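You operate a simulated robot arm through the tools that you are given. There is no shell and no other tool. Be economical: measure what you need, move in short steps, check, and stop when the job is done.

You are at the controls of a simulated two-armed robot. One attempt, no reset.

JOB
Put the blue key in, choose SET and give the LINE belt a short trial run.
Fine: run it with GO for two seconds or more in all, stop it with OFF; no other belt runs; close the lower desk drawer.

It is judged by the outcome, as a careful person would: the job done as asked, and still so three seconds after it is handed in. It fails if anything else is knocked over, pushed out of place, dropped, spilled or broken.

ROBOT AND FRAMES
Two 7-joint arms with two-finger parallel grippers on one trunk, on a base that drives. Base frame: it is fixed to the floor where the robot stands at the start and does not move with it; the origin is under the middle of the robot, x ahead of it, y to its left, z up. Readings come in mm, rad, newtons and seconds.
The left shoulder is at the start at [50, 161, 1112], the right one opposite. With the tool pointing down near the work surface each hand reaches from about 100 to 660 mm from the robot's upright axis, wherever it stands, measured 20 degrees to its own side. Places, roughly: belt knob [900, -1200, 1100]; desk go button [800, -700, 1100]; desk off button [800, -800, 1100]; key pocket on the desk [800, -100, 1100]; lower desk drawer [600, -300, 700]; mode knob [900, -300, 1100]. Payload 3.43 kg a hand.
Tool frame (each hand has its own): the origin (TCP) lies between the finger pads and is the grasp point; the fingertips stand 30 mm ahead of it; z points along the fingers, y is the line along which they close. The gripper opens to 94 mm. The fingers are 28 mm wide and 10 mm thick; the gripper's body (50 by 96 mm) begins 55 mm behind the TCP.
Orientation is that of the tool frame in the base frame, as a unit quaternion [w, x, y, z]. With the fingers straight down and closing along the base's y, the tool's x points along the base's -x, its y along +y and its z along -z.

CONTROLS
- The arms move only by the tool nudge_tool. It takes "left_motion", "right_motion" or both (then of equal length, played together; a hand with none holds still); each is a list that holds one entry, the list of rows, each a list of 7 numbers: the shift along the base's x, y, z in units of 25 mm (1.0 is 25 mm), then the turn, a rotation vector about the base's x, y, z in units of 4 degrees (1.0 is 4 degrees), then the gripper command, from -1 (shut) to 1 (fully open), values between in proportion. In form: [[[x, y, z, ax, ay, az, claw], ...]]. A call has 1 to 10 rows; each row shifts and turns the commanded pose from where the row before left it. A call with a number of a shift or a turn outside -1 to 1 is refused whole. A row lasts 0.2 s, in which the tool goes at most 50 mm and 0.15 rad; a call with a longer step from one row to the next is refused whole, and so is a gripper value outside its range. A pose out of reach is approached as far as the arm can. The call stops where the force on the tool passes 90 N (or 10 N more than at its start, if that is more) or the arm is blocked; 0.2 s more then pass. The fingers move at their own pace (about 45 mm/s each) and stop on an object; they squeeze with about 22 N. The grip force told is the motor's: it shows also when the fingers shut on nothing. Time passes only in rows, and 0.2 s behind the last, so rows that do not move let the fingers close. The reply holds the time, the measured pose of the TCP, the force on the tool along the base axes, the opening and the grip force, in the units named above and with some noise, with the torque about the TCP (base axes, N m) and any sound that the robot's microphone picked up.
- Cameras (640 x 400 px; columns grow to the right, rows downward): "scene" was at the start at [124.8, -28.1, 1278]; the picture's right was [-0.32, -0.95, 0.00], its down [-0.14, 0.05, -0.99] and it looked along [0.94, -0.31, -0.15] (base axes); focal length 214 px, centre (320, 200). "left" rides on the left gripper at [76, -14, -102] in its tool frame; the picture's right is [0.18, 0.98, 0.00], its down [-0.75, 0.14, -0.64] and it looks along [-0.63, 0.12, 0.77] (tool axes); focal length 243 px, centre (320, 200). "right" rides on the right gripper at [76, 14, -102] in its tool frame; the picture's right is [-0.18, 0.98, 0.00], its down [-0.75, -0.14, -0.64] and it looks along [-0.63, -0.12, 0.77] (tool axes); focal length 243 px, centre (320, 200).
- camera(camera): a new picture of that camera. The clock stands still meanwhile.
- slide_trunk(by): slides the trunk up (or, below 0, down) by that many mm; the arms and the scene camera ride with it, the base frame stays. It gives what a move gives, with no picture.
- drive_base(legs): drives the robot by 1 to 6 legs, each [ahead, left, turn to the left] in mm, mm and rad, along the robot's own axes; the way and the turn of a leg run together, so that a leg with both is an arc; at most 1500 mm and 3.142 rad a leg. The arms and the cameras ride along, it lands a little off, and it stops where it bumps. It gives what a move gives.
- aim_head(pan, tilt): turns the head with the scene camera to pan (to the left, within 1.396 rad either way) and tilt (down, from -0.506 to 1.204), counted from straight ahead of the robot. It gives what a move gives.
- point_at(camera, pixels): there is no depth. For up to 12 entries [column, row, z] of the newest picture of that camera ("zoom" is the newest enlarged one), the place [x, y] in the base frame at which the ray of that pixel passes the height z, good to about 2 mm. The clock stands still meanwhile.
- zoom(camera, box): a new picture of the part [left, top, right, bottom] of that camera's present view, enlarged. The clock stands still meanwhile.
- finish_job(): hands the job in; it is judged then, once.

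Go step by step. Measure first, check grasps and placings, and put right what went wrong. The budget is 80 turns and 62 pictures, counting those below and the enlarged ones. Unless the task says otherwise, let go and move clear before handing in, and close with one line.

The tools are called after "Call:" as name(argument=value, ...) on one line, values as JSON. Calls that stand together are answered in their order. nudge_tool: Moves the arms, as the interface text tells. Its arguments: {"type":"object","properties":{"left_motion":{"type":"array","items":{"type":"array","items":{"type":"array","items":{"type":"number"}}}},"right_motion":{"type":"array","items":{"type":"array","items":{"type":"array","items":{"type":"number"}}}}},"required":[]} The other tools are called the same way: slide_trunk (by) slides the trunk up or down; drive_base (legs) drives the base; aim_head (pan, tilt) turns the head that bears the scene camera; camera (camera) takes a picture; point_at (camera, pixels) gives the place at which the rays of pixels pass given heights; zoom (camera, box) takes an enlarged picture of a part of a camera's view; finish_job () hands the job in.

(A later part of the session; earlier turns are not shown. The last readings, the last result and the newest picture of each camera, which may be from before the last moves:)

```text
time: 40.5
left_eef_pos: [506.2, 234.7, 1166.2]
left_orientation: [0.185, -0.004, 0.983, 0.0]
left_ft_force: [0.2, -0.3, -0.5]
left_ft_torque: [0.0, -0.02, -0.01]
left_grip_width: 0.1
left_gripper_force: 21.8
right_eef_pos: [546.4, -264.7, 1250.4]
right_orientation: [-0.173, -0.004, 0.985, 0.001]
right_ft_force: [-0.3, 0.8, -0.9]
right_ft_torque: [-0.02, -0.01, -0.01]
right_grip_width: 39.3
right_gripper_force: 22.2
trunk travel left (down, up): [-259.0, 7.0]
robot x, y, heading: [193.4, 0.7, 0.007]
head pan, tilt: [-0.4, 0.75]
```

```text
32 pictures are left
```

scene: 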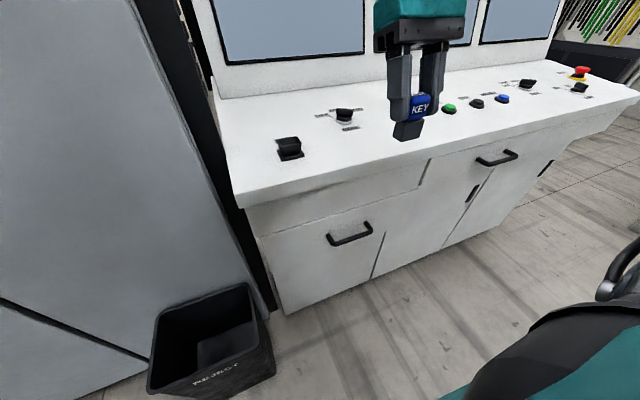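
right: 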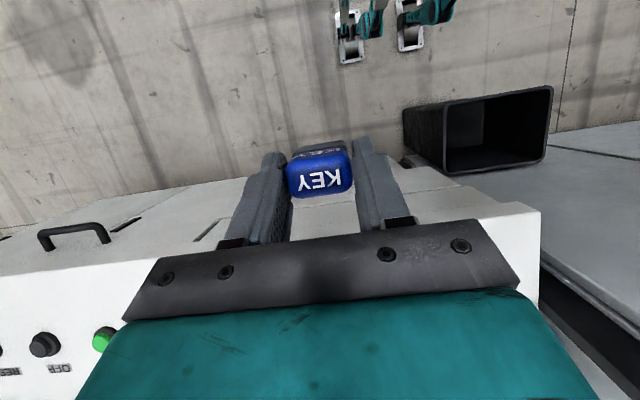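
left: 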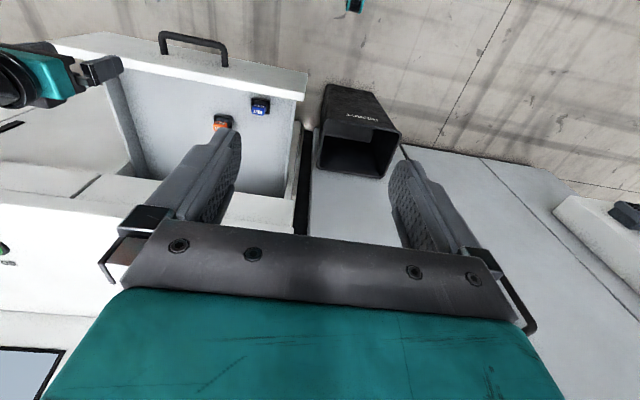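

I can see the controls: pocket (289,148), mode knob (344,115), green (449,108), black (476,103), blue (502,98). I'll bring the right hand vertical and over towards the pocket for a second view.

Call:
nudge_tool(right_motion=[[[0.5, 0.6, 0, 0, -1, 0, -1], [0.5, 0.6, 0, 0, -1, 0, -1], [0.5, 0.6, 0, 0, -1, 0, -1], [0.5, 0.6, 0, 0, -1, 0, -1], [0.4, 0.6, 0, 0, -1, 0, -1]]])

Call:
camera(camera="right")

Call:
zoom(camera="scene", box=[240, 80, 400, 180])

```text
time: 41.7
left_eef_pos: [505.8, 235.1, 1167.4]
left_orientation: [0.185, -0.004, 0.983, 0.0]
left_ft_force: [0.4, -0.2, -0.7]
left_ft_torque: [0.03, -0.01, 0.01]
left_grip_width: 0.1
left_gripper_force: 22.2
right_eef_pos: [605.3, -190.2, 1250.6]
right_orientation: [0.002, -0.004, 1.0, 0.0]
right_ft_force: [-0.3, -0.7, 0.1]
right_ft_torque: [0.01, -0.01, 0.01]
right_grip_width: 39.5
right_gripper_force: 21.8
trunk travel left (down, up): [-259.0, 7.0]
robot x, y, heading: [196.1, -1.2, 0.006]
head pan, tilt: [-0.4, 0.75]
```

```text
31 pictures are left
```

right: 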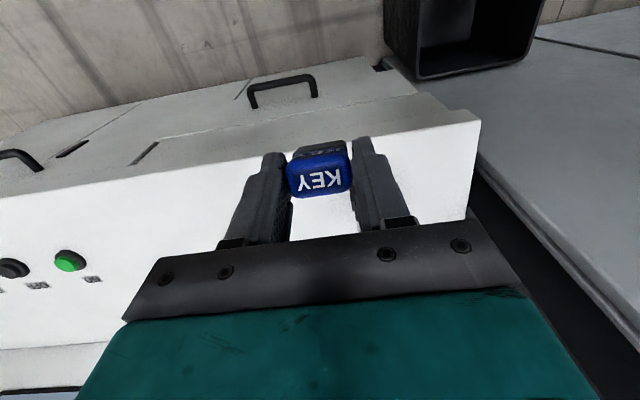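

```text
4.00 times, centred on (320, 130) of scene
```

zoom: 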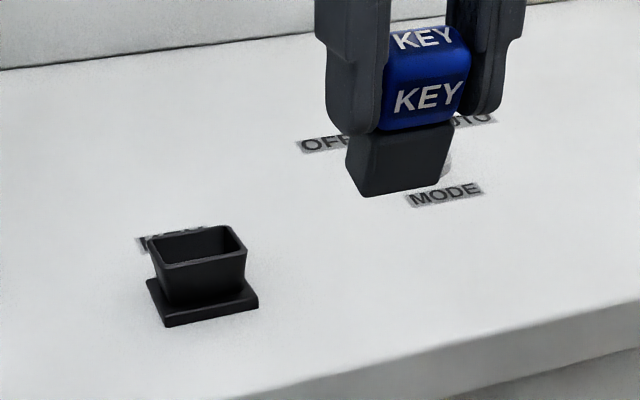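

The right hand hides the pocket from its own camera. Check the left camera as a second viewpoint.

Call:
camera(camera="left")

```text
29 pictures are left
```

left: 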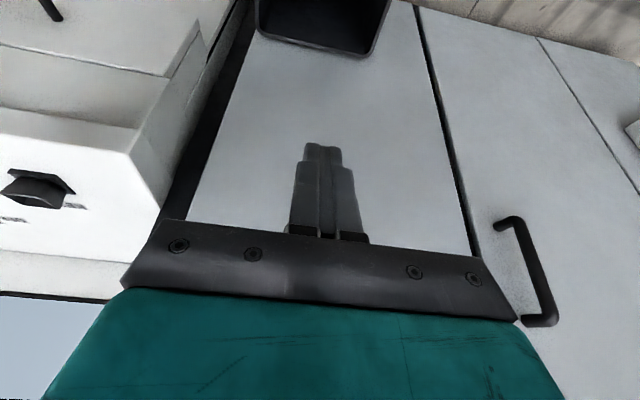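

The pocket is visible at (38,188). Zoom and triangulate.

Call:
zoom(camera="left", box=[0, 155, 112, 225])

Call:
point_at(camera="scene", pixels=[[277.2, 139.5, 1080], [277.2, 139.5, 1120], [300.5, 145, 1080], [300.5, 145, 1120], [281.5, 161.5, 1040], [281.5, 161.5, 1080], [304.5, 155.5, 1040], [304.5, 155.5, 1080], [289, 141.5, 1080], [289, 141.5, 1120]])

```text
5.71 times, centred on (56, 190) of left
```

zoom: 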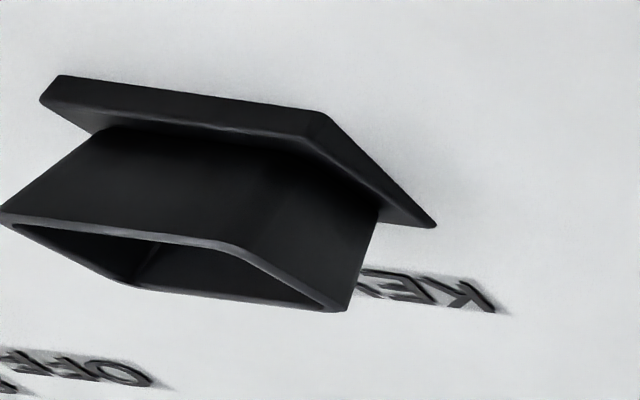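

```text
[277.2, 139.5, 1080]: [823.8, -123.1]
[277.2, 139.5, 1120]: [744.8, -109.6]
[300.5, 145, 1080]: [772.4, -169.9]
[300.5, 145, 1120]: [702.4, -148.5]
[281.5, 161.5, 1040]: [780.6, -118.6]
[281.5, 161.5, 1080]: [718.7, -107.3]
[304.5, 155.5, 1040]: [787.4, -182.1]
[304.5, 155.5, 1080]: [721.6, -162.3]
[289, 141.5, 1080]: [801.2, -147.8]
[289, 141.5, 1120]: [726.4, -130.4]
```

Match rim and base corners on the +y side between both views.

Call:
point_at(camera="zoom", pixels=[[232, 245, 1080], [232, 245, 1120], [345, 308, 1080], [345, 308, 1120], [435, 228, 1040], [435, 228, 1080], [325, 112, 1040], [325, 112, 1080], [140, 288, 1080], [140, 288, 1120]])

Call:
point_at(camera="scene", pixels=[[280, 147.5, 1080], [280, 147.5, 1120], [277, 140, 1080], [277, 140, 1120], [277, 150, 1040], [277, 150, 1080], [281.25, 160, 1040], [281.25, 160, 1080], [297, 136.5, 1080], [297, 136.5, 1120], [301.75, 144, 1080], [301.75, 144, 1120]])

```text
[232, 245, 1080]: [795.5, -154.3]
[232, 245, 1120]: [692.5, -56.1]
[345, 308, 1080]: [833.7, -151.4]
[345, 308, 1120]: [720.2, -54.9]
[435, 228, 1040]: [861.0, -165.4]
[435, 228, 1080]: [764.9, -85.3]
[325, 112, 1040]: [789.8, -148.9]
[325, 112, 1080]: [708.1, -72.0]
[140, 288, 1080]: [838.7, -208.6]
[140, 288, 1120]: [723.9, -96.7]
```

```text
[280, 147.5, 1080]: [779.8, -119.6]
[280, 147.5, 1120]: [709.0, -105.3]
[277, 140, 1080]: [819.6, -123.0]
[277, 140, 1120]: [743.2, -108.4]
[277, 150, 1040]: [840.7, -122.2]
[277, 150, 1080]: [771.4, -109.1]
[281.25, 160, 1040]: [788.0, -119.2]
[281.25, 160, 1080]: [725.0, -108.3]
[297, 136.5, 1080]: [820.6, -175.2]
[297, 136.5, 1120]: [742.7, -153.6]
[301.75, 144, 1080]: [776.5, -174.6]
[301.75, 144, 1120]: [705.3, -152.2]
```

The pocket rim is level at z≈1095, centred on (772,−141). The key was gripped with the tool tilted 20°, so I must restore that tilt to hold it upright. Check the room near the bin before driving closer.

Call:
point_at(camera="scene", pixels=[[270, 375, 0], [285, 315, 0], [255, 285, 300], [150, 360, 300], [270, 345, 150], [240, 205, 1060]])

Call:
nudge_tool(right_motion=[[[0, 0, 0, 0, 1, 0, -1], [0, 0, 0, 0, 1, 0, -1], [0, 0, 0, 0, 1, 0, -1], [0, 0, 0, 0, 1, 0, -1], [0, 0, 0, 0, 1, 0, -1]]])

Call:
zoom(camera="scene", box=[260, 60, 420, 160])

```text
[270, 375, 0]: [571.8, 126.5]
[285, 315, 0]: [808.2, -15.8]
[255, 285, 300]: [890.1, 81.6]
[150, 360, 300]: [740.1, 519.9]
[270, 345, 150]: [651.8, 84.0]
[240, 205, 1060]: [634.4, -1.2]
```

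```text
time: 42.9
left_eef_pos: [507.1, 235.3, 1164.5]
left_orientation: [0.186, -0.004, 0.983, 0.0]
left_ft_force: [0.3, -0.9, 0.4]
left_ft_torque: [0.01, 0.01, 0.0]
left_grip_width: 0.3
left_gripper_force: 21.9
right_eef_pos: [605.5, -191.5, 1250.9]
right_orientation: [-0.174, -0.002, 0.985, 0.001]
right_ft_force: [-0.4, 0.0, -1.4]
right_ft_torque: [0.01, 0.04, 0.02]
right_grip_width: 39.5
right_gripper_force: 21.9
trunk travel left (down, up): [-259.0, 7.0]
robot x, y, heading: [196.4, 1.1, 0.004]
head pan, tilt: [-0.4, 0.75]
```

```text
4.00 times, centred on (340, 110) of scene
```

zoom: 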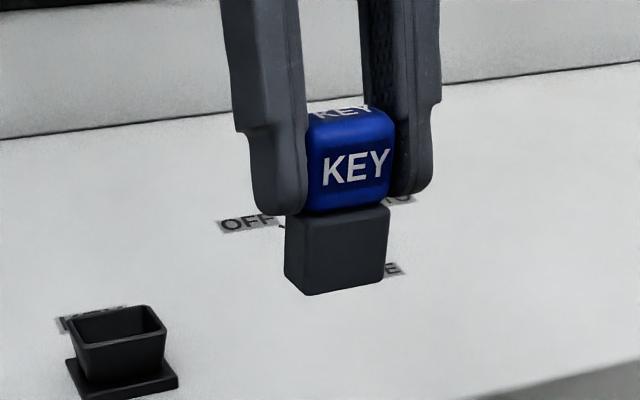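

The key now hangs upright with its plug clear. The bin's near corner is at (572,126), so I'll drive only ~80 mm ahead and try reaching over the pocket.

Call:
drive_base(legs=[[82, 0, 0]])

Call:
nudge_tool(right_motion=[[[0.8, 0.4, -0.3, 0, 0, 0, -1], [0.8, 0.4, -0.3, 0, 0, 0, -1], [0.8, 0.4, -0.4, 0, 0, 0, -1], [0.8, 0.4, -0.4, 0, 0, 0, -1], [0.5, 0.4, 0, 0, 0, 0, -1]]])

Call:
camera(camera="scene")

```text
time: 43.9
left_eef_pos: [549.5, 234.3, 1167.0]
left_orientation: [0.186, -0.005, 0.982, 0.0]
left_ft_force: [0.3, -0.2, -0.1]
left_ft_torque: [0.01, -0.03, -0.02]
left_grip_width: 0.1
left_gripper_force: 22.4
right_eef_pos: [649.4, -191.0, 1251.1]
right_orientation: [-0.172, -0.003, 0.985, 0.001]
right_ft_force: [-0.3, 0.3, -0.2]
right_ft_torque: [0.02, -0.04, -0.02]
right_grip_width: 39.4
right_gripper_force: 21.5
trunk travel left (down, up): [-259.0, 7.0]
robot x, y, heading: [238.2, 0.3, 0.005]
head pan, tilt: [-0.4, 0.75]
stopped in leg 1: the robot was blocked; the commanded pose is now the measured one
```

```text
time: 45.1
left_eef_pos: [551.4, 234.0, 1166.6]
left_orientation: [0.186, -0.005, 0.983, 0.0]
left_ft_force: [-0.3, -0.2, -0.4]
left_ft_torque: [0.0, 0.02, -0.05]
left_grip_width: 0.0
left_gripper_force: 21.5
right_eef_pos: [693.4, -184.7, 1201.6]
right_orientation: [-0.174, -0.003, 0.985, 0.0]
right_ft_force: [-0.4, 0.7, -0.4]
right_ft_torque: [-0.04, 0.01, 0.02]
right_grip_width: 39.4
right_gripper_force: 22.0
right hand out of reach, approached as far as the arm can: row 2, 3, 4, 5
trunk travel left (down, up): [-259.0, 7.0]
robot x, y, heading: [237.8, -1.2, 0.006]
head pan, tilt: [-0.4, 0.75]
```

```text
26 pictures are left
```

scene: 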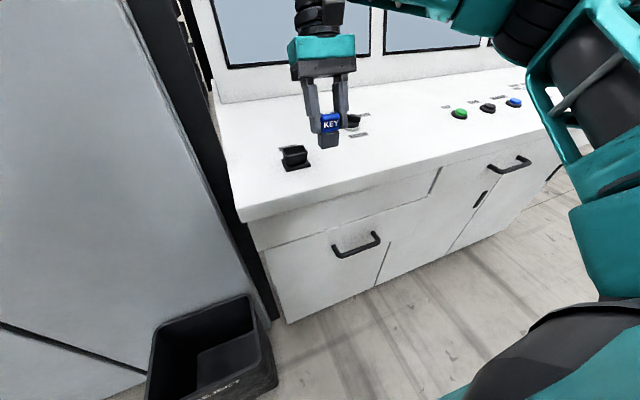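

The drive was blocked at x=238. Check whether the bin moved by comparing its corner positions.

Call:
point_at(camera="scene", pixels=[[277, 381, 0], [276, 377, 0], [250, 295, 300], [255, 300, 300], [286, 322, 0]])

Call:
zoom(camera="scene", box=[120, 280, 312, 400])

```text
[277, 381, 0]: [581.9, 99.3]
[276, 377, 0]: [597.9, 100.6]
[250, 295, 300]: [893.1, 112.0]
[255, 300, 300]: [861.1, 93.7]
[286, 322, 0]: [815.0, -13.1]
```

```text
3.33 times, centred on (216, 340) of scene
```

zoom: 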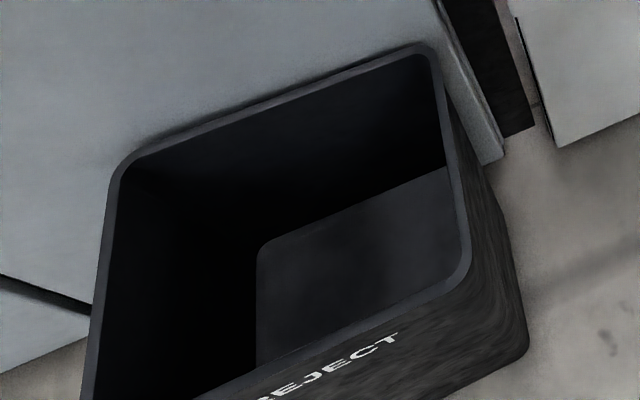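

The bin stays against the cabinet; the base only touched it. I'll lift slightly, back off, shift right 190 mm and turn left ~0.5 rad, so the right arm reaches the pocket in its good zone away from the bin.

Call:
nudge_tool(right_motion=[[[0, 0, 1, 0, 0, 0, -1], [0, 0, 1, 0, 0, 0, -1]]])

Call:
drive_base(legs=[[-30, 0, 0], [0, -200, 0], [0, 0, 0.5]])

Call:
aim_head(pan=-0.2, tilt=0.75)

Call:
camera(camera="scene")

```text
time: 45.7
left_eef_pos: [552.2, 234.2, 1165.8]
left_orientation: [0.185, -0.006, 0.983, 0.001]
left_ft_force: [-0.1, 0.4, 0.4]
left_ft_torque: [0.01, -0.04, -0.03]
left_grip_width: 0.1
left_gripper_force: 22.3
right_eef_pos: [682.0, -193.4, 1246.9]
right_orientation: [-0.173, -0.002, 0.985, 0.001]
right_ft_force: [0.0, 0.6, -0.8]
right_ft_torque: [0.0, -0.01, 0.0]
right_grip_width: 39.2
right_gripper_force: 22.3
right hand out of reach, approached as far as the arm can: row 1, 2
trunk travel left (down, up): [-259.0, 7.0]
robot x, y, heading: [239.2, -0.9, 0.004]
head pan, tilt: [-0.4, 0.75]
```

```text
time: 49.1
left_eef_pos: [372.3, 157.1, 1167.5]
left_orientation: [0.179, -0.248, 0.951, 0.047]
left_ft_force: [-0.5, -0.7, 0.1]
left_ft_torque: [0.03, 0.0, -0.02]
left_grip_width: 0.1
left_gripper_force: 21.7
right_eef_pos: [692.3, -156.3, 1246.1]
right_orientation: [-0.168, -0.247, 0.953, -0.042]
right_ft_force: [-0.1, 0.9, -0.2]
right_ft_torque: [0.0, -0.01, 0.0]
right_grip_width: 39.3
right_gripper_force: 21.8
trunk travel left (down, up): [-259.0, 7.0]
robot x, y, heading: [211.9, -199.1, 0.508]
head pan, tilt: [-0.4, 0.75]
```

```text
time: 49.9
left_eef_pos: [371.8, 155.7, 1165.9]
left_orientation: [0.18, -0.248, 0.951, 0.045]
left_ft_force: [-0.6, -0.1, 0.3]
left_ft_torque: [0.02, -0.02, 0.01]
left_grip_width: 0.0
left_gripper_force: 22.1
right_eef_pos: [692.0, -156.0, 1247.7]
right_orientation: [-0.168, -0.247, 0.953, -0.043]
right_ft_force: [0.6, 0.0, -0.3]
right_ft_torque: [-0.01, 0.01, -0.02]
right_grip_width: 39.4
right_gripper_force: 22.4
trunk travel left (down, up): [-259.0, 7.0]
robot x, y, heading: [210.7, -200.5, 0.506]
head pan, tilt: [-0.201, 0.75]
```

```text
24 pictures are left
```

scene: 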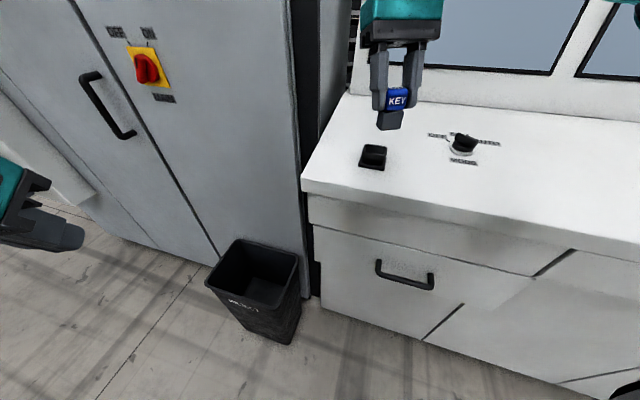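

A clear view of the pocket at (373,157). Drive 60 mm toward the desk and unwind the hand's yaw by −29°.

Call:
drive_base(legs=[[56, -31, 0]])

Call:
nudge_tool(right_motion=[[[0, 0, 0, 0, 0, -1, -1], [0, 0, 0, 0, 0, -1, -1], [0, 0, 0, 0, 0, -1, -1], [0, 0, -0.2, 0, 0, -1, -1], [0, 0, -0.3, 0, 0, -1, -1], [0, 0, -0.3, 0, 0, -1, -1], [0, 0, -0.3, 0, 0, -1, -1], [0, 0, -0.3, 0, 0, -0.25, -1]]])

```text
time: 50.9
left_eef_pos: [435.2, 156.5, 1166.2]
left_orientation: [0.18, -0.248, 0.951, 0.046]
left_ft_force: [0.3, 0.2, 0.0]
left_ft_torque: [0.02, 0.04, 0.0]
left_grip_width: 0.1
left_gripper_force: 22.5
right_eef_pos: [756.6, -156.9, 1245.5]
right_orientation: [-0.168, -0.247, 0.953, -0.041]
right_ft_force: [0.4, -0.2, 0.0]
right_ft_torque: [-0.02, 0.0, 0.0]
right_grip_width: 39.2
right_gripper_force: 21.7
trunk travel left (down, up): [-259.0, 7.0]
robot x, y, heading: [274.1, -200.4, 0.508]
head pan, tilt: [-0.201, 0.75]
```

```text
time: 52.7
left_eef_pos: [435.1, 156.4, 1166.2]
left_orientation: [0.179, -0.248, 0.951, 0.046]
left_ft_force: [0.7, 0.8, -0.6]
left_ft_torque: [0.0, 0.03, 0.03]
left_grip_width: 0.0
left_gripper_force: 22.1
right_eef_pos: [755.7, -157.4, 1211.8]
right_orientation: [-0.172, 0.0, 0.985, 0.002]
right_ft_force: [0.1, 0.1, -0.2]
right_ft_torque: [-0.01, -0.02, -0.06]
right_grip_width: 39.3
right_gripper_force: 22.1
trunk travel left (down, up): [-259.0, 7.0]
robot x, y, heading: [274.5, -200.7, 0.511]
head pan, tilt: [-0.201, 0.75]
```

Orientation is restored exactly and the pose is in reach. Move over the pocket centre and look.

Call:
nudge_tool(right_motion=[[[0.46, 0.32, -0.5, 0, 0, 0, -1], [0.46, 0.32, -0.5, 0, 0, 0, -1], [0, 0, 0, 0, 0, 0, -1]]])

Call:
zoom(camera="scene", box=[320, 80, 480, 180])

Call:
camera(camera="right")

```text
time: 53.5
left_eef_pos: [435.4, 156.8, 1166.5]
left_orientation: [0.18, -0.248, 0.951, 0.046]
left_ft_force: [-0.4, 0.7, 0.7]
left_ft_torque: [-0.03, 0.01, -0.03]
left_grip_width: 0.1
left_gripper_force: 22.2
right_eef_pos: [779.8, -140.1, 1185.5]
right_orientation: [-0.172, 0.0, 0.985, 0.001]
right_ft_force: [-0.2, -0.9, -1.0]
right_ft_torque: [0.02, -0.02, 0.02]
right_grip_width: 39.3
right_gripper_force: 21.7
trunk travel left (down, up): [-259.0, 7.0]
robot x, y, heading: [277.2, -199.6, 0.504]
head pan, tilt: [-0.201, 0.75]
```

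```text
4.00 times, centred on (400, 130) of scene
```

zoom: 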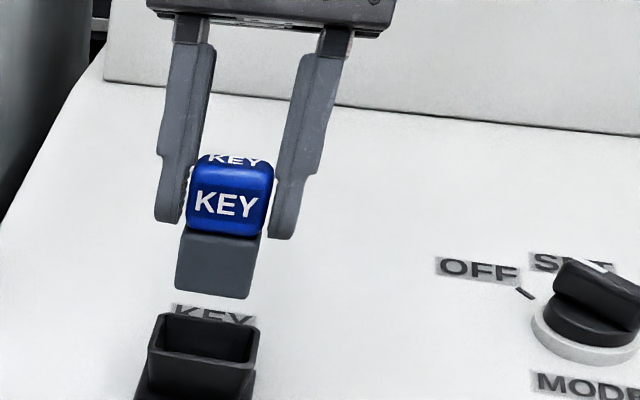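

```text
22 pictures are left
```

right: 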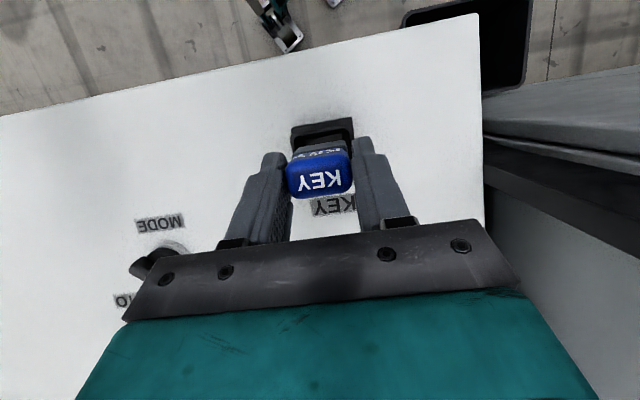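

Verify the pocket against the key with fresh pixels from both cameras.

Call:
zoom(camera="right", box=[272, 105, 368, 165])

Call:
point_at(camera="scene", pixels=[[357.5, 167.5, 1095], [383.5, 172, 1095], [384.5, 162.5, 1095], [360, 158.5, 1095], [364, 153, 1130], [382, 155, 1130]])

```text
6.67 times, centred on (320, 135) of right
```

zoom: 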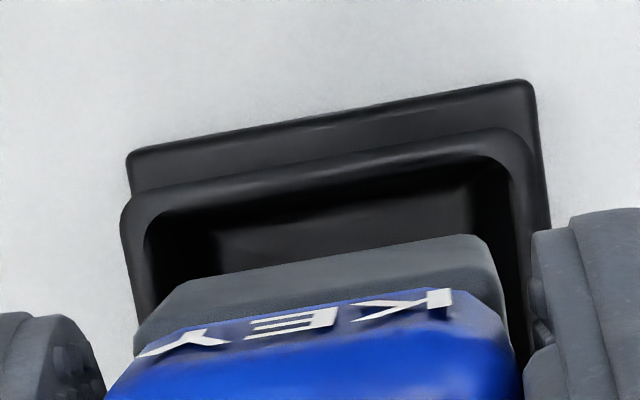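

```text
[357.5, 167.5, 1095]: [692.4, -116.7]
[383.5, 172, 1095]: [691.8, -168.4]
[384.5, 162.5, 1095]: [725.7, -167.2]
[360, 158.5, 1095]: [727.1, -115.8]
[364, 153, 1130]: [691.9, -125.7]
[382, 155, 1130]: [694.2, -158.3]
```

Those scene values used the pre-drive picture (62 mm back), giving x 754–789: consistent with centre (772,−142). Check from the right zoom at rim and plug-bottom heights.

Call:
point_at(camera="zoom", pixels=[[122, 215, 1095], [520, 135, 1095], [140, 195, 1095], [128, 160, 1066], [530, 82, 1066], [180, 285, 1130], [480, 240, 1130], [150, 240, 1095], [505, 180, 1095]])

```text
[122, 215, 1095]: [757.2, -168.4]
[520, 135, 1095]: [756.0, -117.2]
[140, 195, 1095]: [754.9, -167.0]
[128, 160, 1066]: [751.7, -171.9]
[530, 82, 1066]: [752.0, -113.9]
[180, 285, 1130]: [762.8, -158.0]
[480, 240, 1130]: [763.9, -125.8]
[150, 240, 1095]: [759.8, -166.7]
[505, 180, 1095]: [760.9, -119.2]
```

Plug (y −158…−126, near face x≈763) is centred in the pocket opening. Descend 55 mm.

Call:
nudge_tool(right_motion=[[[-0.05, -0.03, -0.5, 0, 0, 0, -1], [0, 0, -0.5, 0, 0, 0, -1], [0, 0, -0.4, 0, 0, 0, -1], [0, 0, -0.4, 0, 0, 0, -1], [0, 0, -0.4, 0, 0, 0, -1]]])

Call:
zoom(camera="scene", box=[320, 90, 480, 190])

```text
time: 54.7
left_eef_pos: [435.2, 156.8, 1165.9]
left_orientation: [0.18, -0.248, 0.951, 0.046]
left_ft_force: [-0.9, 0.1, 0.0]
left_ft_torque: [-0.05, 0.01, 0.02]
left_grip_width: 0.0
left_gripper_force: 22.1
right_eef_pos: [777.8, -142.2, 1131.8]
right_orientation: [-0.173, 0.0, 0.985, 0.002]
right_ft_force: [1.7, -0.7, 0.4]
right_ft_torque: [0.03, -0.02, 0.01]
right_grip_width: 39.3
right_gripper_force: 22.3
trunk travel left (down, up): [-259.0, 7.0]
robot x, y, heading: [273.2, -198.5, 0.507]
head pan, tilt: [-0.201, 0.75]
```

```text
4.00 times, centred on (400, 140) of scene
```

zoom: 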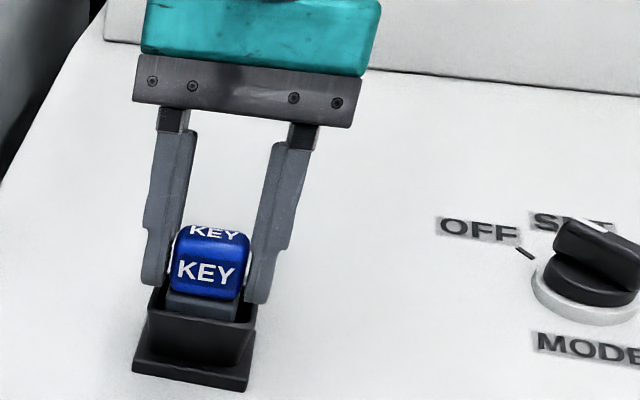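

The plug is in the pocket with little force. Continue down gently.

Call:
nudge_tool(right_motion=[[[0, 0, -0.15, 0, 0, 0, -1], [0, 0, -0.1, 0, 0, 0, -1], [0, 0, 0, 0, 0, 0, -1]]])

Call:
nudge_tool(right_motion=[[[0, 0, -0.1, 0, 0, 0, -1], [0, 0, -0.1, 0, 0, 0, -1], [0, 0, 0, 0, 0, 0, -1]]])

Call:
zoom(camera="scene", box=[320, 90, 480, 190])

```text
time: 55.5
left_eef_pos: [434.4, 155.9, 1167.9]
left_orientation: [0.181, -0.248, 0.951, 0.046]
left_ft_force: [-0.4, 0.1, 0.3]
left_ft_torque: [0.02, 0.02, 0.01]
left_grip_width: 0.0
left_gripper_force: 21.5
right_eef_pos: [777.2, -141.1, 1129.3]
right_orientation: [-0.17, 0.0, 0.985, 0.005]
right_ft_force: [9.0, -4.3, 34.3]
right_ft_torque: [-0.5, -0.15, 0.15]
right_grip_width: 39.3
right_gripper_force: 21.6
trunk travel left (down, up): [-259.0, 7.0]
robot x, y, heading: [276.0, -197.1, 0.505]
head pan, tilt: [-0.201, 0.75]
```

```text
time: 56.3
left_eef_pos: [432.9, 154.5, 1167.5]
left_orientation: [0.182, -0.248, 0.95, 0.047]
left_ft_force: [-1.0, 0.0, 0.0]
left_ft_torque: [0.01, -0.02, -0.01]
left_grip_width: 0.0
left_gripper_force: 21.5
right_eef_pos: [775.8, -141.3, 1128.2]
right_orientation: [-0.165, 0.0, 0.986, 0.008]
right_ft_force: [12.0, -11.1, 60.8]
right_ft_torque: [-1.66, -0.37, 0.23]
right_grip_width: 39.3
right_gripper_force: 22.0
trunk travel left (down, up): [-259.0, 7.0]
robot x, y, heading: [275.2, -196.0, 0.506]
head pan, tilt: [-0.201, 0.75]
```

```text
4.00 times, centred on (400, 140) of scene
```

zoom: 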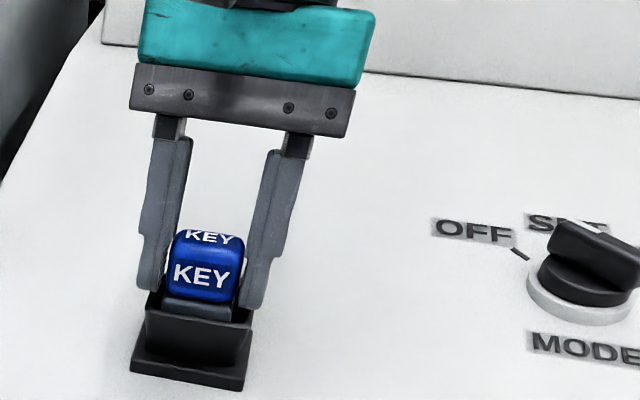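

Firm contact at z≈1129, where the fingertips likely meet the pocket's rim or the key is bottomed. Ease up 3 mm, open the fingers and look.

Call:
nudge_tool(right_motion=[[[0, 0, 0.2, 0, 0, 0, -1], [0, 0, 0, 0, 0, 0, 0.1], [0, 0, 0, 0, 0, 0, 0.3], [0, 0, 0, 0, 0, 0, 0.5], [0, 0, 0, 0, 0, 0, 0.5]]])

Call:
zoom(camera="scene", box=[320, 90, 480, 190])

```text
time: 57.5
left_eef_pos: [433.4, 160.4, 1164.3]
left_orientation: [0.18, -0.249, 0.951, 0.045]
left_ft_force: [0.6, 0.4, -0.7]
left_ft_torque: [-0.01, 0.01, -0.01]
left_grip_width: 0.0
left_gripper_force: 21.7
right_eef_pos: [776.3, -134.6, 1129.9]
right_orientation: [-0.169, -0.002, 0.986, 0.008]
right_ft_force: [8.8, 27.1, 28.0]
right_ft_torque: [-0.1, -0.38, 0.38]
right_grip_width: 54.8
right_gripper_force: 0.0
trunk travel left (down, up): [-259.0, 7.0]
robot x, y, heading: [276.3, -201.5, 0.513]
head pan, tilt: [-0.201, 0.75]
```

```text
4.00 times, centred on (400, 140) of scene
```

zoom: 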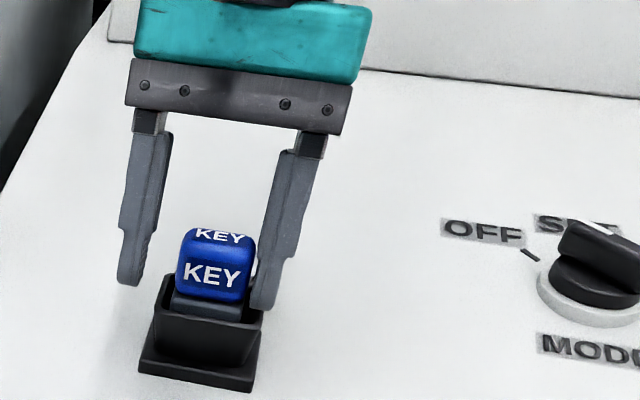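

The fingers released the key; the right fingertip still rubs the rim (27 N). Lift straight up.

Call:
nudge_tool(right_motion=[[[0, 0, 0.3, 0, 0, 0, 0.5], [0, 0, 0.4, 0, 0, 0, 0.7], [0, 0, 0.8, 0, 0, 0, 0.7], [0, 0, 1, 0, 0, 0, 0.7], [0, 0, 1, 0, 0, 0, 0.7], [-0.5, 0, 1, 0, -1, 0, 0.7], [-0.5, 0, 0, 0, -1, 0, 0.7], [-0.5, 0, 0, 0, -1, 0, 0.7], [-0.5, 0, 0, 0, -1, 0, -1], [0, 0, 0, 0, -1, 0, -1]]])

Call:
aim_head(pan=-0.55, tilt=0.6)

Call:
camera(camera="scene")

```text
time: 59.7
left_eef_pos: [434.4, 155.5, 1165.7]
left_orientation: [0.18, -0.248, 0.951, 0.046]
left_ft_force: [0.3, 1.2, -0.7]
left_ft_torque: [0.0, 0.04, 0.05]
left_grip_width: 0.1
left_gripper_force: 22.4
right_eef_pos: [727.5, -140.8, 1238.3]
right_orientation: [0.003, -0.001, 1.0, 0.002]
right_ft_force: [0.3, -1.3, 0.4]
right_ft_torque: [0.01, -0.01, 0.03]
right_grip_width: 27.2
right_gripper_force: 0.0
trunk travel left (down, up): [-259.0, 7.0]
robot x, y, heading: [274.1, -198.1, 0.504]
head pan, tilt: [-0.201, 0.75]
```

```text
time: 60.5
left_eef_pos: [434.1, 155.9, 1168.0]
left_orientation: [0.179, -0.248, 0.951, 0.046]
left_ft_force: [0.1, 0.2, 0.8]
left_ft_torque: [0.02, 0.01, 0.01]
left_grip_width: 0.0
left_gripper_force: 22.3
right_eef_pos: [728.4, -141.0, 1238.6]
right_orientation: [0.001, 0.001, 1.0, 0.002]
right_ft_force: [-0.2, -0.2, 1.2]
right_ft_torque: [0.02, -0.01, -0.01]
right_grip_width: 0.0
right_gripper_force: 22.3
trunk travel left (down, up): [-259.0, 7.0]
robot x, y, heading: [275.6, -198.9, 0.507]
head pan, tilt: [-0.55, 0.6]
```

```text
17 pictures are left
```

scene: 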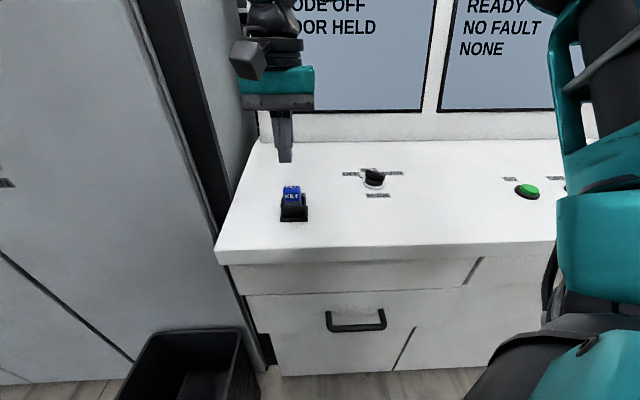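

The key sits in the pocket at (293,203). Zoom on key and mode knob together.

Call:
zoom(camera="scene", box=[270, 155, 414, 245])

Call:
point_at(camera="scene", pixels=[[374, 187, 1060], [374, 176, 1095], [374, 182, 1075], [527, 196, 1060], [527, 190, 1075], [293, 190, 1128]])

```text
4.44 times, centred on (342, 200) of scene
```

zoom: 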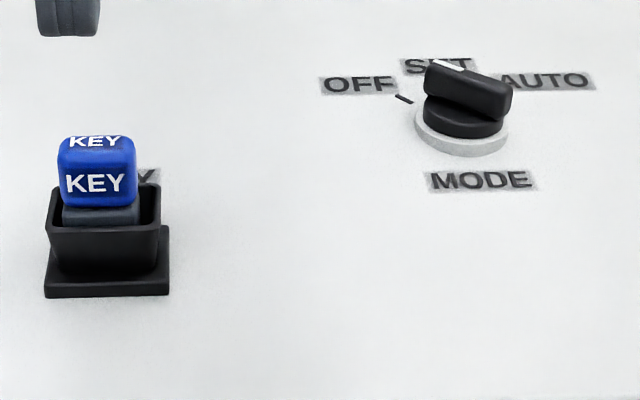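

```text
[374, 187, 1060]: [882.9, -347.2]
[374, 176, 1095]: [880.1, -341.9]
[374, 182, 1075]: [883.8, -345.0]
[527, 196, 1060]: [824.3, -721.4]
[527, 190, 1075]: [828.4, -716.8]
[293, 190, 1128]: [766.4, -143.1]
```

The key is seated like the orange one in its tray. The mode knob is at (883,−345), pointing OFF; SET is a bit clockwise. I'll turn the base back square to the desk (moving backward a bit first isn't needed), and set the right hand to look at the knob.

Call:
nudge_tool(left_motion=[[[-0.5, 0.3, 1, 0, 0, 0, -1], [-0.5, 0.3, 1, 0, 0, 0, -1], [0, 0, 1, 0, 0, 0, -1]]])

Call:
drive_base(legs=[[0, 0, -0.507], [0, -30, 0]])

Call:
nudge_tool(right_motion=[[[0.5, 1, 0, 0, 0, 1, -1], [0.5, 1, 0, 0, 0, 1, -1], [0.5, 1, 0, 0, 0, 1, -1], [0.5, 1, 0, 0, 0, 1, -1], [0, 0, 0, 0, 0, 1, -1], [0, 0, 0, 0, 0, 1, -1], [0, 0, 0, 0, 0, 1, -1], [0, 0, 0, 0, 0, 0.25, -1]]])

Call:
camera(camera="right")

```text
time: 61.3
left_eef_pos: [409.9, 171.4, 1242.6]
left_orientation: [0.18, -0.248, 0.951, 0.046]
left_ft_force: [-0.1, 0.7, -0.9]
left_ft_torque: [-0.02, -0.02, 0.01]
left_grip_width: 0.0
left_gripper_force: 22.4
right_eef_pos: [729.1, -142.2, 1237.1]
right_orientation: [0.002, 0.0, 1.0, 0.001]
right_ft_force: [-0.6, -0.2, -0.1]
right_ft_torque: [0.01, -0.02, -0.01]
right_grip_width: 0.1
right_gripper_force: 22.3
trunk travel left (down, up): [-259.0, 7.0]
robot x, y, heading: [275.1, -201.8, 0.507]
head pan, tilt: [-0.55, 0.6]
```

```text
time: 63.5
left_eef_pos: [571.8, 29.5, 1242.7]
left_orientation: [0.186, -0.004, 0.983, 0.001]
left_ft_force: [-0.8, 0.0, -0.1]
left_ft_torque: [0.04, 0.02, 0.02]
left_grip_width: 0.0
left_gripper_force: 22.1
right_eef_pos: [700.2, -397.2, 1237.8]
right_orientation: [0.002, 0.247, 0.969, 0.001]
right_ft_force: [0.5, -0.6, -1.0]
right_ft_torque: [-0.01, -0.01, -0.02]
right_grip_width: 0.0
right_gripper_force: 21.9
trunk travel left (down, up): [-259.0, 7.0]
robot x, y, heading: [278.2, -228.4, 0.005]
head pan, tilt: [-0.55, 0.6]
```

```text
time: 65.3
left_eef_pos: [572.7, 30.2, 1242.5]
left_orientation: [0.185, -0.004, 0.983, 0.0]
left_ft_force: [0.1, 0.5, 0.3]
left_ft_torque: [0.04, 0.0, 0.0]
left_grip_width: 0.1
left_gripper_force: 22.3
right_eef_pos: [735.3, -378.3, 1244.4]
right_orientation: [0.001, -0.004, 1.0, 0.002]
right_ft_force: [0.3, -0.5, -0.4]
right_ft_torque: [0.01, 0.04, 0.0]
right_grip_width: 0.0
right_gripper_force: 21.8
right hand out of reach, approached as far as the arm can: row 2, 3, 4
trunk travel left (down, up): [-259.0, 7.0]
robot x, y, heading: [275.7, -230.7, 0.007]
head pan, tilt: [-0.55, 0.6]
```

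```text
15 pictures are left
```

right: 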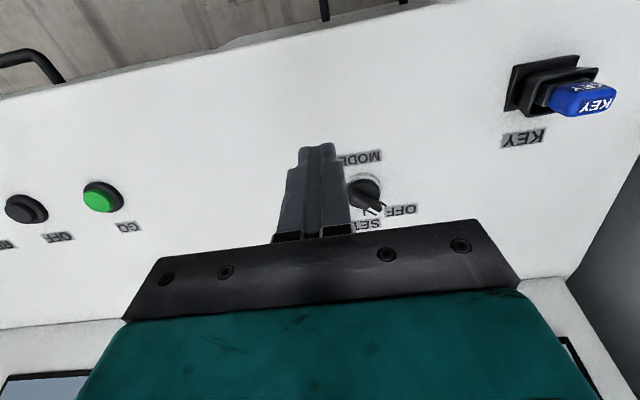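

I can see knob, GO (103,197) and OFF button (27,208). Zoom on the knob for its bar direction.

Call:
zoom(camera="right", box=[330, 145, 426, 235])

Call:
point_at(camera="right", pixels=[[103, 200, 1075], [103, 200, 1065], [27, 210, 1075], [27, 210, 1065], [368, 188, 1062], [401, 210, 1060], [368, 225, 1060], [568, 100, 1120]])

```text
4.44 times, centred on (378, 190) of right
```

zoom: 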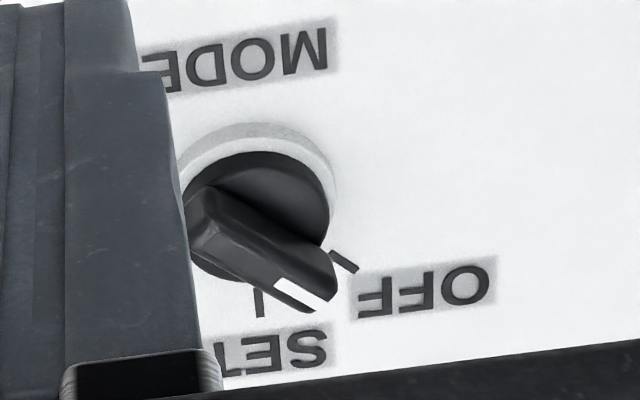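

```text
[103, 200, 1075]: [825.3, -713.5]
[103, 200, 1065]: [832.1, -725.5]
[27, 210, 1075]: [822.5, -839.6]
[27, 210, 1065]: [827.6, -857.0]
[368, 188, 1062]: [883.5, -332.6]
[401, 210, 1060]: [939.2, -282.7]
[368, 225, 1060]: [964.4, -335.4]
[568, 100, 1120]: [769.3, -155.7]
```

Compute the tick directions and bar ends.

Call:
point_at(camera="zoom", pixels=[[343, 262, 1060], [260, 302, 1060], [258, 208, 1064], [180, 200, 1064], [333, 190, 1064], [258, 125, 1064], [210, 232, 1100], [300, 292, 1100], [330, 292, 1100], [190, 215, 1100], [250, 205, 1080]])

```text
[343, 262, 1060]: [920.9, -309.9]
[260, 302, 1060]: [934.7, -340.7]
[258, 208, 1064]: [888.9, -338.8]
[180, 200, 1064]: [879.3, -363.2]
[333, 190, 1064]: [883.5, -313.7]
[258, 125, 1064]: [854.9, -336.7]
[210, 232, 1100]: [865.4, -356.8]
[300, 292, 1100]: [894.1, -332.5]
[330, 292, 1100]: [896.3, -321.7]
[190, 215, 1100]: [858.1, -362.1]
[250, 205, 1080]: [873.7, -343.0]
```

Knob centre ≈(881,−341); bar points at +40° (OFF), SET at 0°, bar top z≈1098. Drive 58 mm ahead, then bring the hand over the knob with +40° yaw and fingers part-open.

Call:
drive_base(legs=[[58, 0, 0]])

Call:
nudge_tool(right_motion=[[[0, 0.15, -0.4, 0, 0, 1, -0.1], [0, 0.15, -0.4, 0, 0, 1, -0.1], [0.4, 0.15, -0.4, 0, 0, 1, -0.1], [0.4, 0.15, -0.4, 0, 0, 1, -0.1], [0.4, 0.15, -0.4, 0, 0, 1, -0.1], [0.4, 0.15, -0.4, 0, 0, 1, -0.1], [0.4, 0.15, -0.4, 0, 0, 1, -0.1], [0.4, 0.15, -0.4, 0, 0, 1, -0.1], [0.5, 0.15, 0, 0, 0, 1, -0.1], [0.5, 0.15, 0, 0, 0, 1, -0.1]]])

```text
time: 66.3
left_eef_pos: [629.7, 31.5, 1242.4]
left_orientation: [0.185, -0.005, 0.983, 0.001]
left_ft_force: [0.0, 1.0, -0.5]
left_ft_torque: [-0.03, 0.01, 0.04]
left_grip_width: 0.0
left_gripper_force: 22.5
right_eef_pos: [793.9, -376.0, 1243.2]
right_orientation: [0.001, -0.004, 1.0, 0.002]
right_ft_force: [1.2, 0.1, 0.9]
right_ft_torque: [0.01, 0.01, 0.01]
right_grip_width: 0.0
right_gripper_force: 22.4
trunk travel left (down, up): [-259.0, 7.0]
robot x, y, heading: [332.3, -230.7, 0.007]
head pan, tilt: [-0.55, 0.6]
```

```text
time: 68.5
left_eef_pos: [630.0, 31.4, 1241.6]
left_orientation: [0.185, -0.005, 0.983, 0.001]
left_ft_force: [-0.5, -0.5, -1.4]
left_ft_torque: [-0.03, 0.06, -0.01]
left_grip_width: 0.0
left_gripper_force: 22.1
right_eef_pos: [828.7, -387.1, 1178.2]
right_orientation: [0.002, -0.346, 0.938, 0.003]
right_ft_force: [-0.4, -0.3, -0.4]
right_ft_torque: [-0.01, 0.03, 0.0]
right_grip_width: 42.3
right_gripper_force: 0.1
right hand out of reach, approached as far as the arm can: row 3, 4, 6, 7, 8, 9, 10
trunk travel left (down, up): [-259.0, 7.0]
robot x, y, heading: [335.5, -227.8, 0.012]
head pan, tilt: [-0.55, 0.6]
```

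The reach improves lower down. Descend to z≈1136 (tips above the knob top), then slide over the knob.

Call:
nudge_tool(right_motion=[[[0, 0, -0.8, 0, 0, 0, -0.1], [0, 0, -0.8, 0, 0, 0, -0.1], [0.7, 0.62, 0, 0, 0, 0, -0.1], [0.7, 0.62, 0, 0, 0, 0, -0.1], [0.7, 0.6, 0, 0, 0, 0, -0.1], [0, 0, 0, 0, 0, 0, -0.1]]])

Call:
zoom(camera="scene", box=[280, 0, 600, 200])

```text
time: 69.9
left_eef_pos: [629.2, 30.9, 1242.8]
left_orientation: [0.185, -0.005, 0.983, 0.001]
left_ft_force: [0.2, -0.8, 0.7]
left_ft_torque: [0.01, 0.03, 0.0]
left_grip_width: 0.0
left_gripper_force: 22.3
right_eef_pos: [831.3, -386.9, 1138.2]
right_orientation: [0.001, -0.345, 0.938, 0.002]
right_ft_force: [0.0, -0.5, -0.3]
right_ft_torque: [-0.02, -0.03, -0.03]
right_grip_width: 42.3
right_gripper_force: 0.0
right hand out of reach, approached as far as the arm can: row 3, 4, 5
trunk travel left (down, up): [-259.0, 7.0]
robot x, y, heading: [331.8, -227.4, 0.008]
head pan, tilt: [-0.55, 0.6]
```

```text
2.00 times, centred on (440, 100) of scene
```

zoom: 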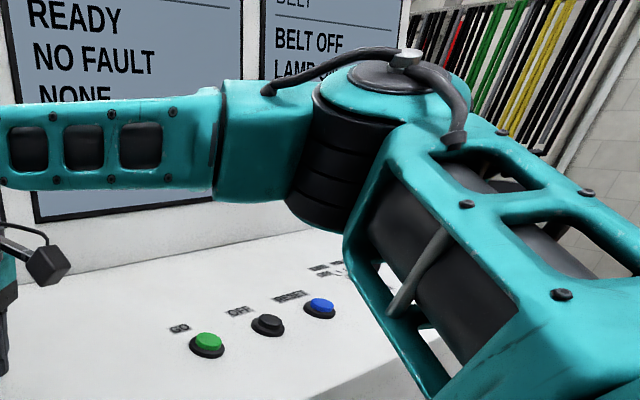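

The elbow is well bent, so the limit is the sideways angle, not extension. Raise slightly, turn the base left 0.2 rad so the knob sits ~22° to the right hand's side, and retry.

Call:
nudge_tool(right_motion=[[[-0.5, -0.5, 1, 0, 0, 0, -0.1]]])

Call:
drive_base(legs=[[0, 0, 0.2]])

Call:
nudge_tool(right_motion=[[[0.5, -0.6, 0, 0, 0, -1, -0.1], [0.5, -0.6, 0, 0, 0, -1, -0.1], [0.2, -0.2, -0.3, 0, 0, -0.9, -0.1], [0, 0, -0.7, 0, 0, 0, -0.1], [0, 0, 0, 0, 0, 0, -0.1]]])

```text
time: 70.3
left_eef_pos: [628.5, 31.0, 1242.3]
left_orientation: [0.186, -0.005, 0.983, 0.0]
left_ft_force: [0.3, -0.6, 0.0]
left_ft_torque: [0.0, -0.01, 0.03]
left_grip_width: 0.1
left_gripper_force: 22.2
right_eef_pos: [818.0, -400.4, 1164.1]
right_orientation: [0.001, -0.345, 0.939, 0.002]
right_ft_force: [0.4, 0.5, 0.1]
right_ft_torque: [-0.01, -0.01, -0.01]
right_grip_width: 42.3
right_gripper_force: 0.0
trunk travel left (down, up): [-259.0, 7.0]
robot x, y, heading: [333.0, -227.4, 0.006]
head pan, tilt: [-0.55, 0.6]
```

```text
time: 71.5
left_eef_pos: [572.4, 85.1, 1242.2]
left_orientation: [0.184, -0.102, 0.977, 0.018]
left_ft_force: [-0.5, -0.2, -0.5]
left_ft_torque: [0.01, 0.0, 0.0]
left_grip_width: 0.0
left_gripper_force: 22.0
right_eef_pos: [842.0, -299.3, 1163.6]
right_orientation: [0.001, -0.436, 0.9, 0.002]
right_ft_force: [0.6, -0.3, -0.6]
right_ft_torque: [0.0, 0.02, 0.01]
right_grip_width: 42.4
right_gripper_force: 0.1
trunk travel left (down, up): [-259.0, 7.0]
robot x, y, heading: [335.7, -227.8, 0.204]
head pan, tilt: [-0.55, 0.6]
```

```text
time: 72.7
left_eef_pos: [571.1, 85.1, 1241.1]
left_orientation: [0.184, -0.103, 0.977, 0.018]
left_ft_force: [-0.6, -0.7, -0.8]
left_ft_torque: [0.02, 0.02, 0.02]
left_grip_width: 0.0
left_gripper_force: 22.0
right_eef_pos: [873.5, -336.1, 1137.9]
right_orientation: [0.0, -0.343, 0.939, 0.002]
right_ft_force: [1.1, 0.0, 0.0]
right_ft_torque: [0.01, 0.01, -0.01]
right_grip_width: 42.0
right_gripper_force: 0.1
trunk travel left (down, up): [-259.0, 7.0]
robot x, y, heading: [331.9, -228.1, 0.202]
head pan, tilt: [-0.55, 0.6]
```

In reach now at (873,−336). Look through the right camera for fine alignment.

Call:
nudge_tool(right_motion=[[[0.3, -0.22, 0, 0, 0, 0, -0.1], [0, 0, 0, 0, 0, 0, -0.1]]])

Call:
zoom(camera="right", box=[220, 90, 428, 220])

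```text
time: 73.3
left_eef_pos: [573.6, 86.1, 1241.1]
left_orientation: [0.185, -0.102, 0.977, 0.019]
left_ft_force: [0.7, -1.2, 0.4]
left_ft_torque: [0.02, 0.04, -0.02]
left_grip_width: 0.2
left_gripper_force: 22.4
right_eef_pos: [880.4, -341.3, 1137.8]
right_orientation: [0.001, -0.343, 0.939, 0.003]
right_ft_force: [0.0, -1.0, -0.5]
right_ft_torque: [0.0, 0.01, -0.03]
right_grip_width: 42.4
right_gripper_force: 0.1
trunk travel left (down, up): [-259.0, 7.0]
robot x, y, heading: [330.6, -226.9, 0.206]
head pan, tilt: [-0.55, 0.6]
```

```text
3.08 times, centred on (324, 155) of right
```

zoom: 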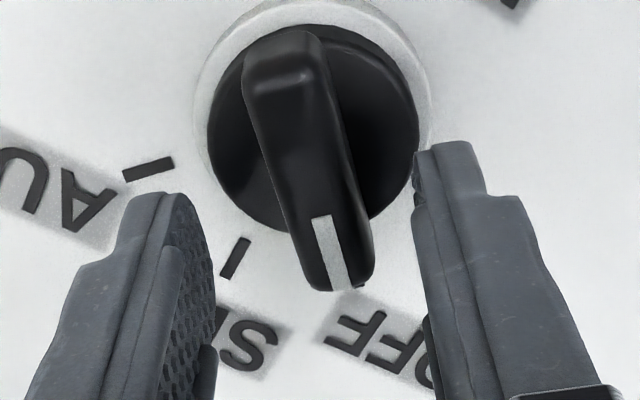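

The bar lies nicely between the fingers. Check its centre at z≈1097, then descend.

Call:
point_at(camera="zoom", pixels=[[285, 75, 1095], [338, 285, 1095], [312, 118, 1064], [200, 110, 1064], [430, 110, 1064], [148, 168, 1060], [236, 258, 1060]])

Call:
nudge_tool(right_motion=[[[0, 0, -0.4, 0, 0, 0, -0.1], [0, 0, -0.4, 0, 0, 0, -0.1], [0, 0, -0.2, 0, 0, 0, -0.1], [0, 0, 0, 0, 0, 0, -0.1]]])

```text
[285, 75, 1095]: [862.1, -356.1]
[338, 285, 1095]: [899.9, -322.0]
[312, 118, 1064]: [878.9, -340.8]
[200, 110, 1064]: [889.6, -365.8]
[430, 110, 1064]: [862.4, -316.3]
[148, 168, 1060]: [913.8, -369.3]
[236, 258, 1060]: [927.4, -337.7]
```

```text
time: 74.3
left_eef_pos: [568.3, 83.6, 1243.4]
left_orientation: [0.187, -0.103, 0.977, 0.017]
left_ft_force: [0.3, 0.0, 0.4]
left_ft_torque: [-0.01, -0.02, -0.02]
left_grip_width: 0.0
left_gripper_force: 22.0
right_eef_pos: [879.3, -340.5, 1121.6]
right_orientation: [0.01, -0.342, 0.94, 0.002]
right_ft_force: [2.7, -5.7, 49.4]
right_ft_torque: [0.18, 1.08, 0.03]
right_grip_width: 39.6
right_gripper_force: 0.1
trunk travel left (down, up): [-259.0, 7.0]
robot x, y, heading: [330.8, -226.8, 0.208]
head pan, tilt: [-0.55, 0.6]
```

The tips met the knob's skirt (49 N), so the bar is higher than thought. Ease up a few mm and close on the bar.

Call:
nudge_tool(right_motion=[[[0, 0, 0.45, 0, 0, 0, -0.1], [0, 0, 0, 0, 0, 0, -1], [0, 0, 0, 0, 0, 0, -1], [0, 0, 0, 0, 0, 0, -1], [0, 0, 0, 0, 0, 0, -1]]])

```text
time: 75.5
left_eef_pos: [571.2, 85.2, 1242.2]
left_orientation: [0.185, -0.103, 0.977, 0.019]
left_ft_force: [-0.1, -0.4, 0.4]
left_ft_torque: [-0.02, -0.01, 0.01]
left_grip_width: 0.0
left_gripper_force: 22.6
right_eef_pos: [878.1, -340.0, 1121.6]
right_orientation: [-0.003, -0.344, 0.939, 0.003]
right_ft_force: [-12.5, 5.2, -17.0]
right_ft_torque: [0.01, -0.92, 0.0]
right_grip_width: 16.2
right_gripper_force: 45.1
trunk travel left (down, up): [-259.0, 7.0]
robot x, y, heading: [333.3, -232.0, 0.206]
head pan, tilt: [-0.55, 0.6]
```

Bar gripped at 16 mm. Turn clockwise 40° to SET.

Call:
nudge_tool(right_motion=[[[0.03, 0, -0.05, 0, 0, -1, -1], [0, 0, 0, 0, 0, -1, -1], [0, 0, 0, 0, 0, -1, -1], [0, 0, 0, 0, 0, -1, -1], [0, 0, 0, 0, 0, -1, -1], [0, 0, 0, 0, 0, -1, -1], [0, 0, 0, 0, 0, -1, -1], [0, 0, 0, 0, 0, -1, -1], [0, 0, 0, 0, 0, -1, -1], [0, 0, 0, 0, 0, -1, -1]]])

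```text
time: 77.7
left_eef_pos: [571.0, 82.9, 1240.8]
left_orientation: [0.185, -0.103, 0.977, 0.019]
left_ft_force: [0.7, -0.7, -0.2]
left_ft_torque: [-0.02, -0.03, -0.01]
left_grip_width: 0.0
left_gripper_force: 22.5
right_eef_pos: [878.9, -342.2, 1121.8]
right_orientation: [-0.002, 0.0, 1.0, 0.0]
right_ft_force: [-19.2, -7.5, -18.1]
right_ft_torque: [-0.09, 1.04, 0.0]
right_grip_width: 15.8
right_gripper_force: 45.3
trunk travel left (down, up): [-259.0, 7.0]
robot x, y, heading: [326.6, -227.3, 0.208]
head pan, tilt: [-0.55, 0.6]
```

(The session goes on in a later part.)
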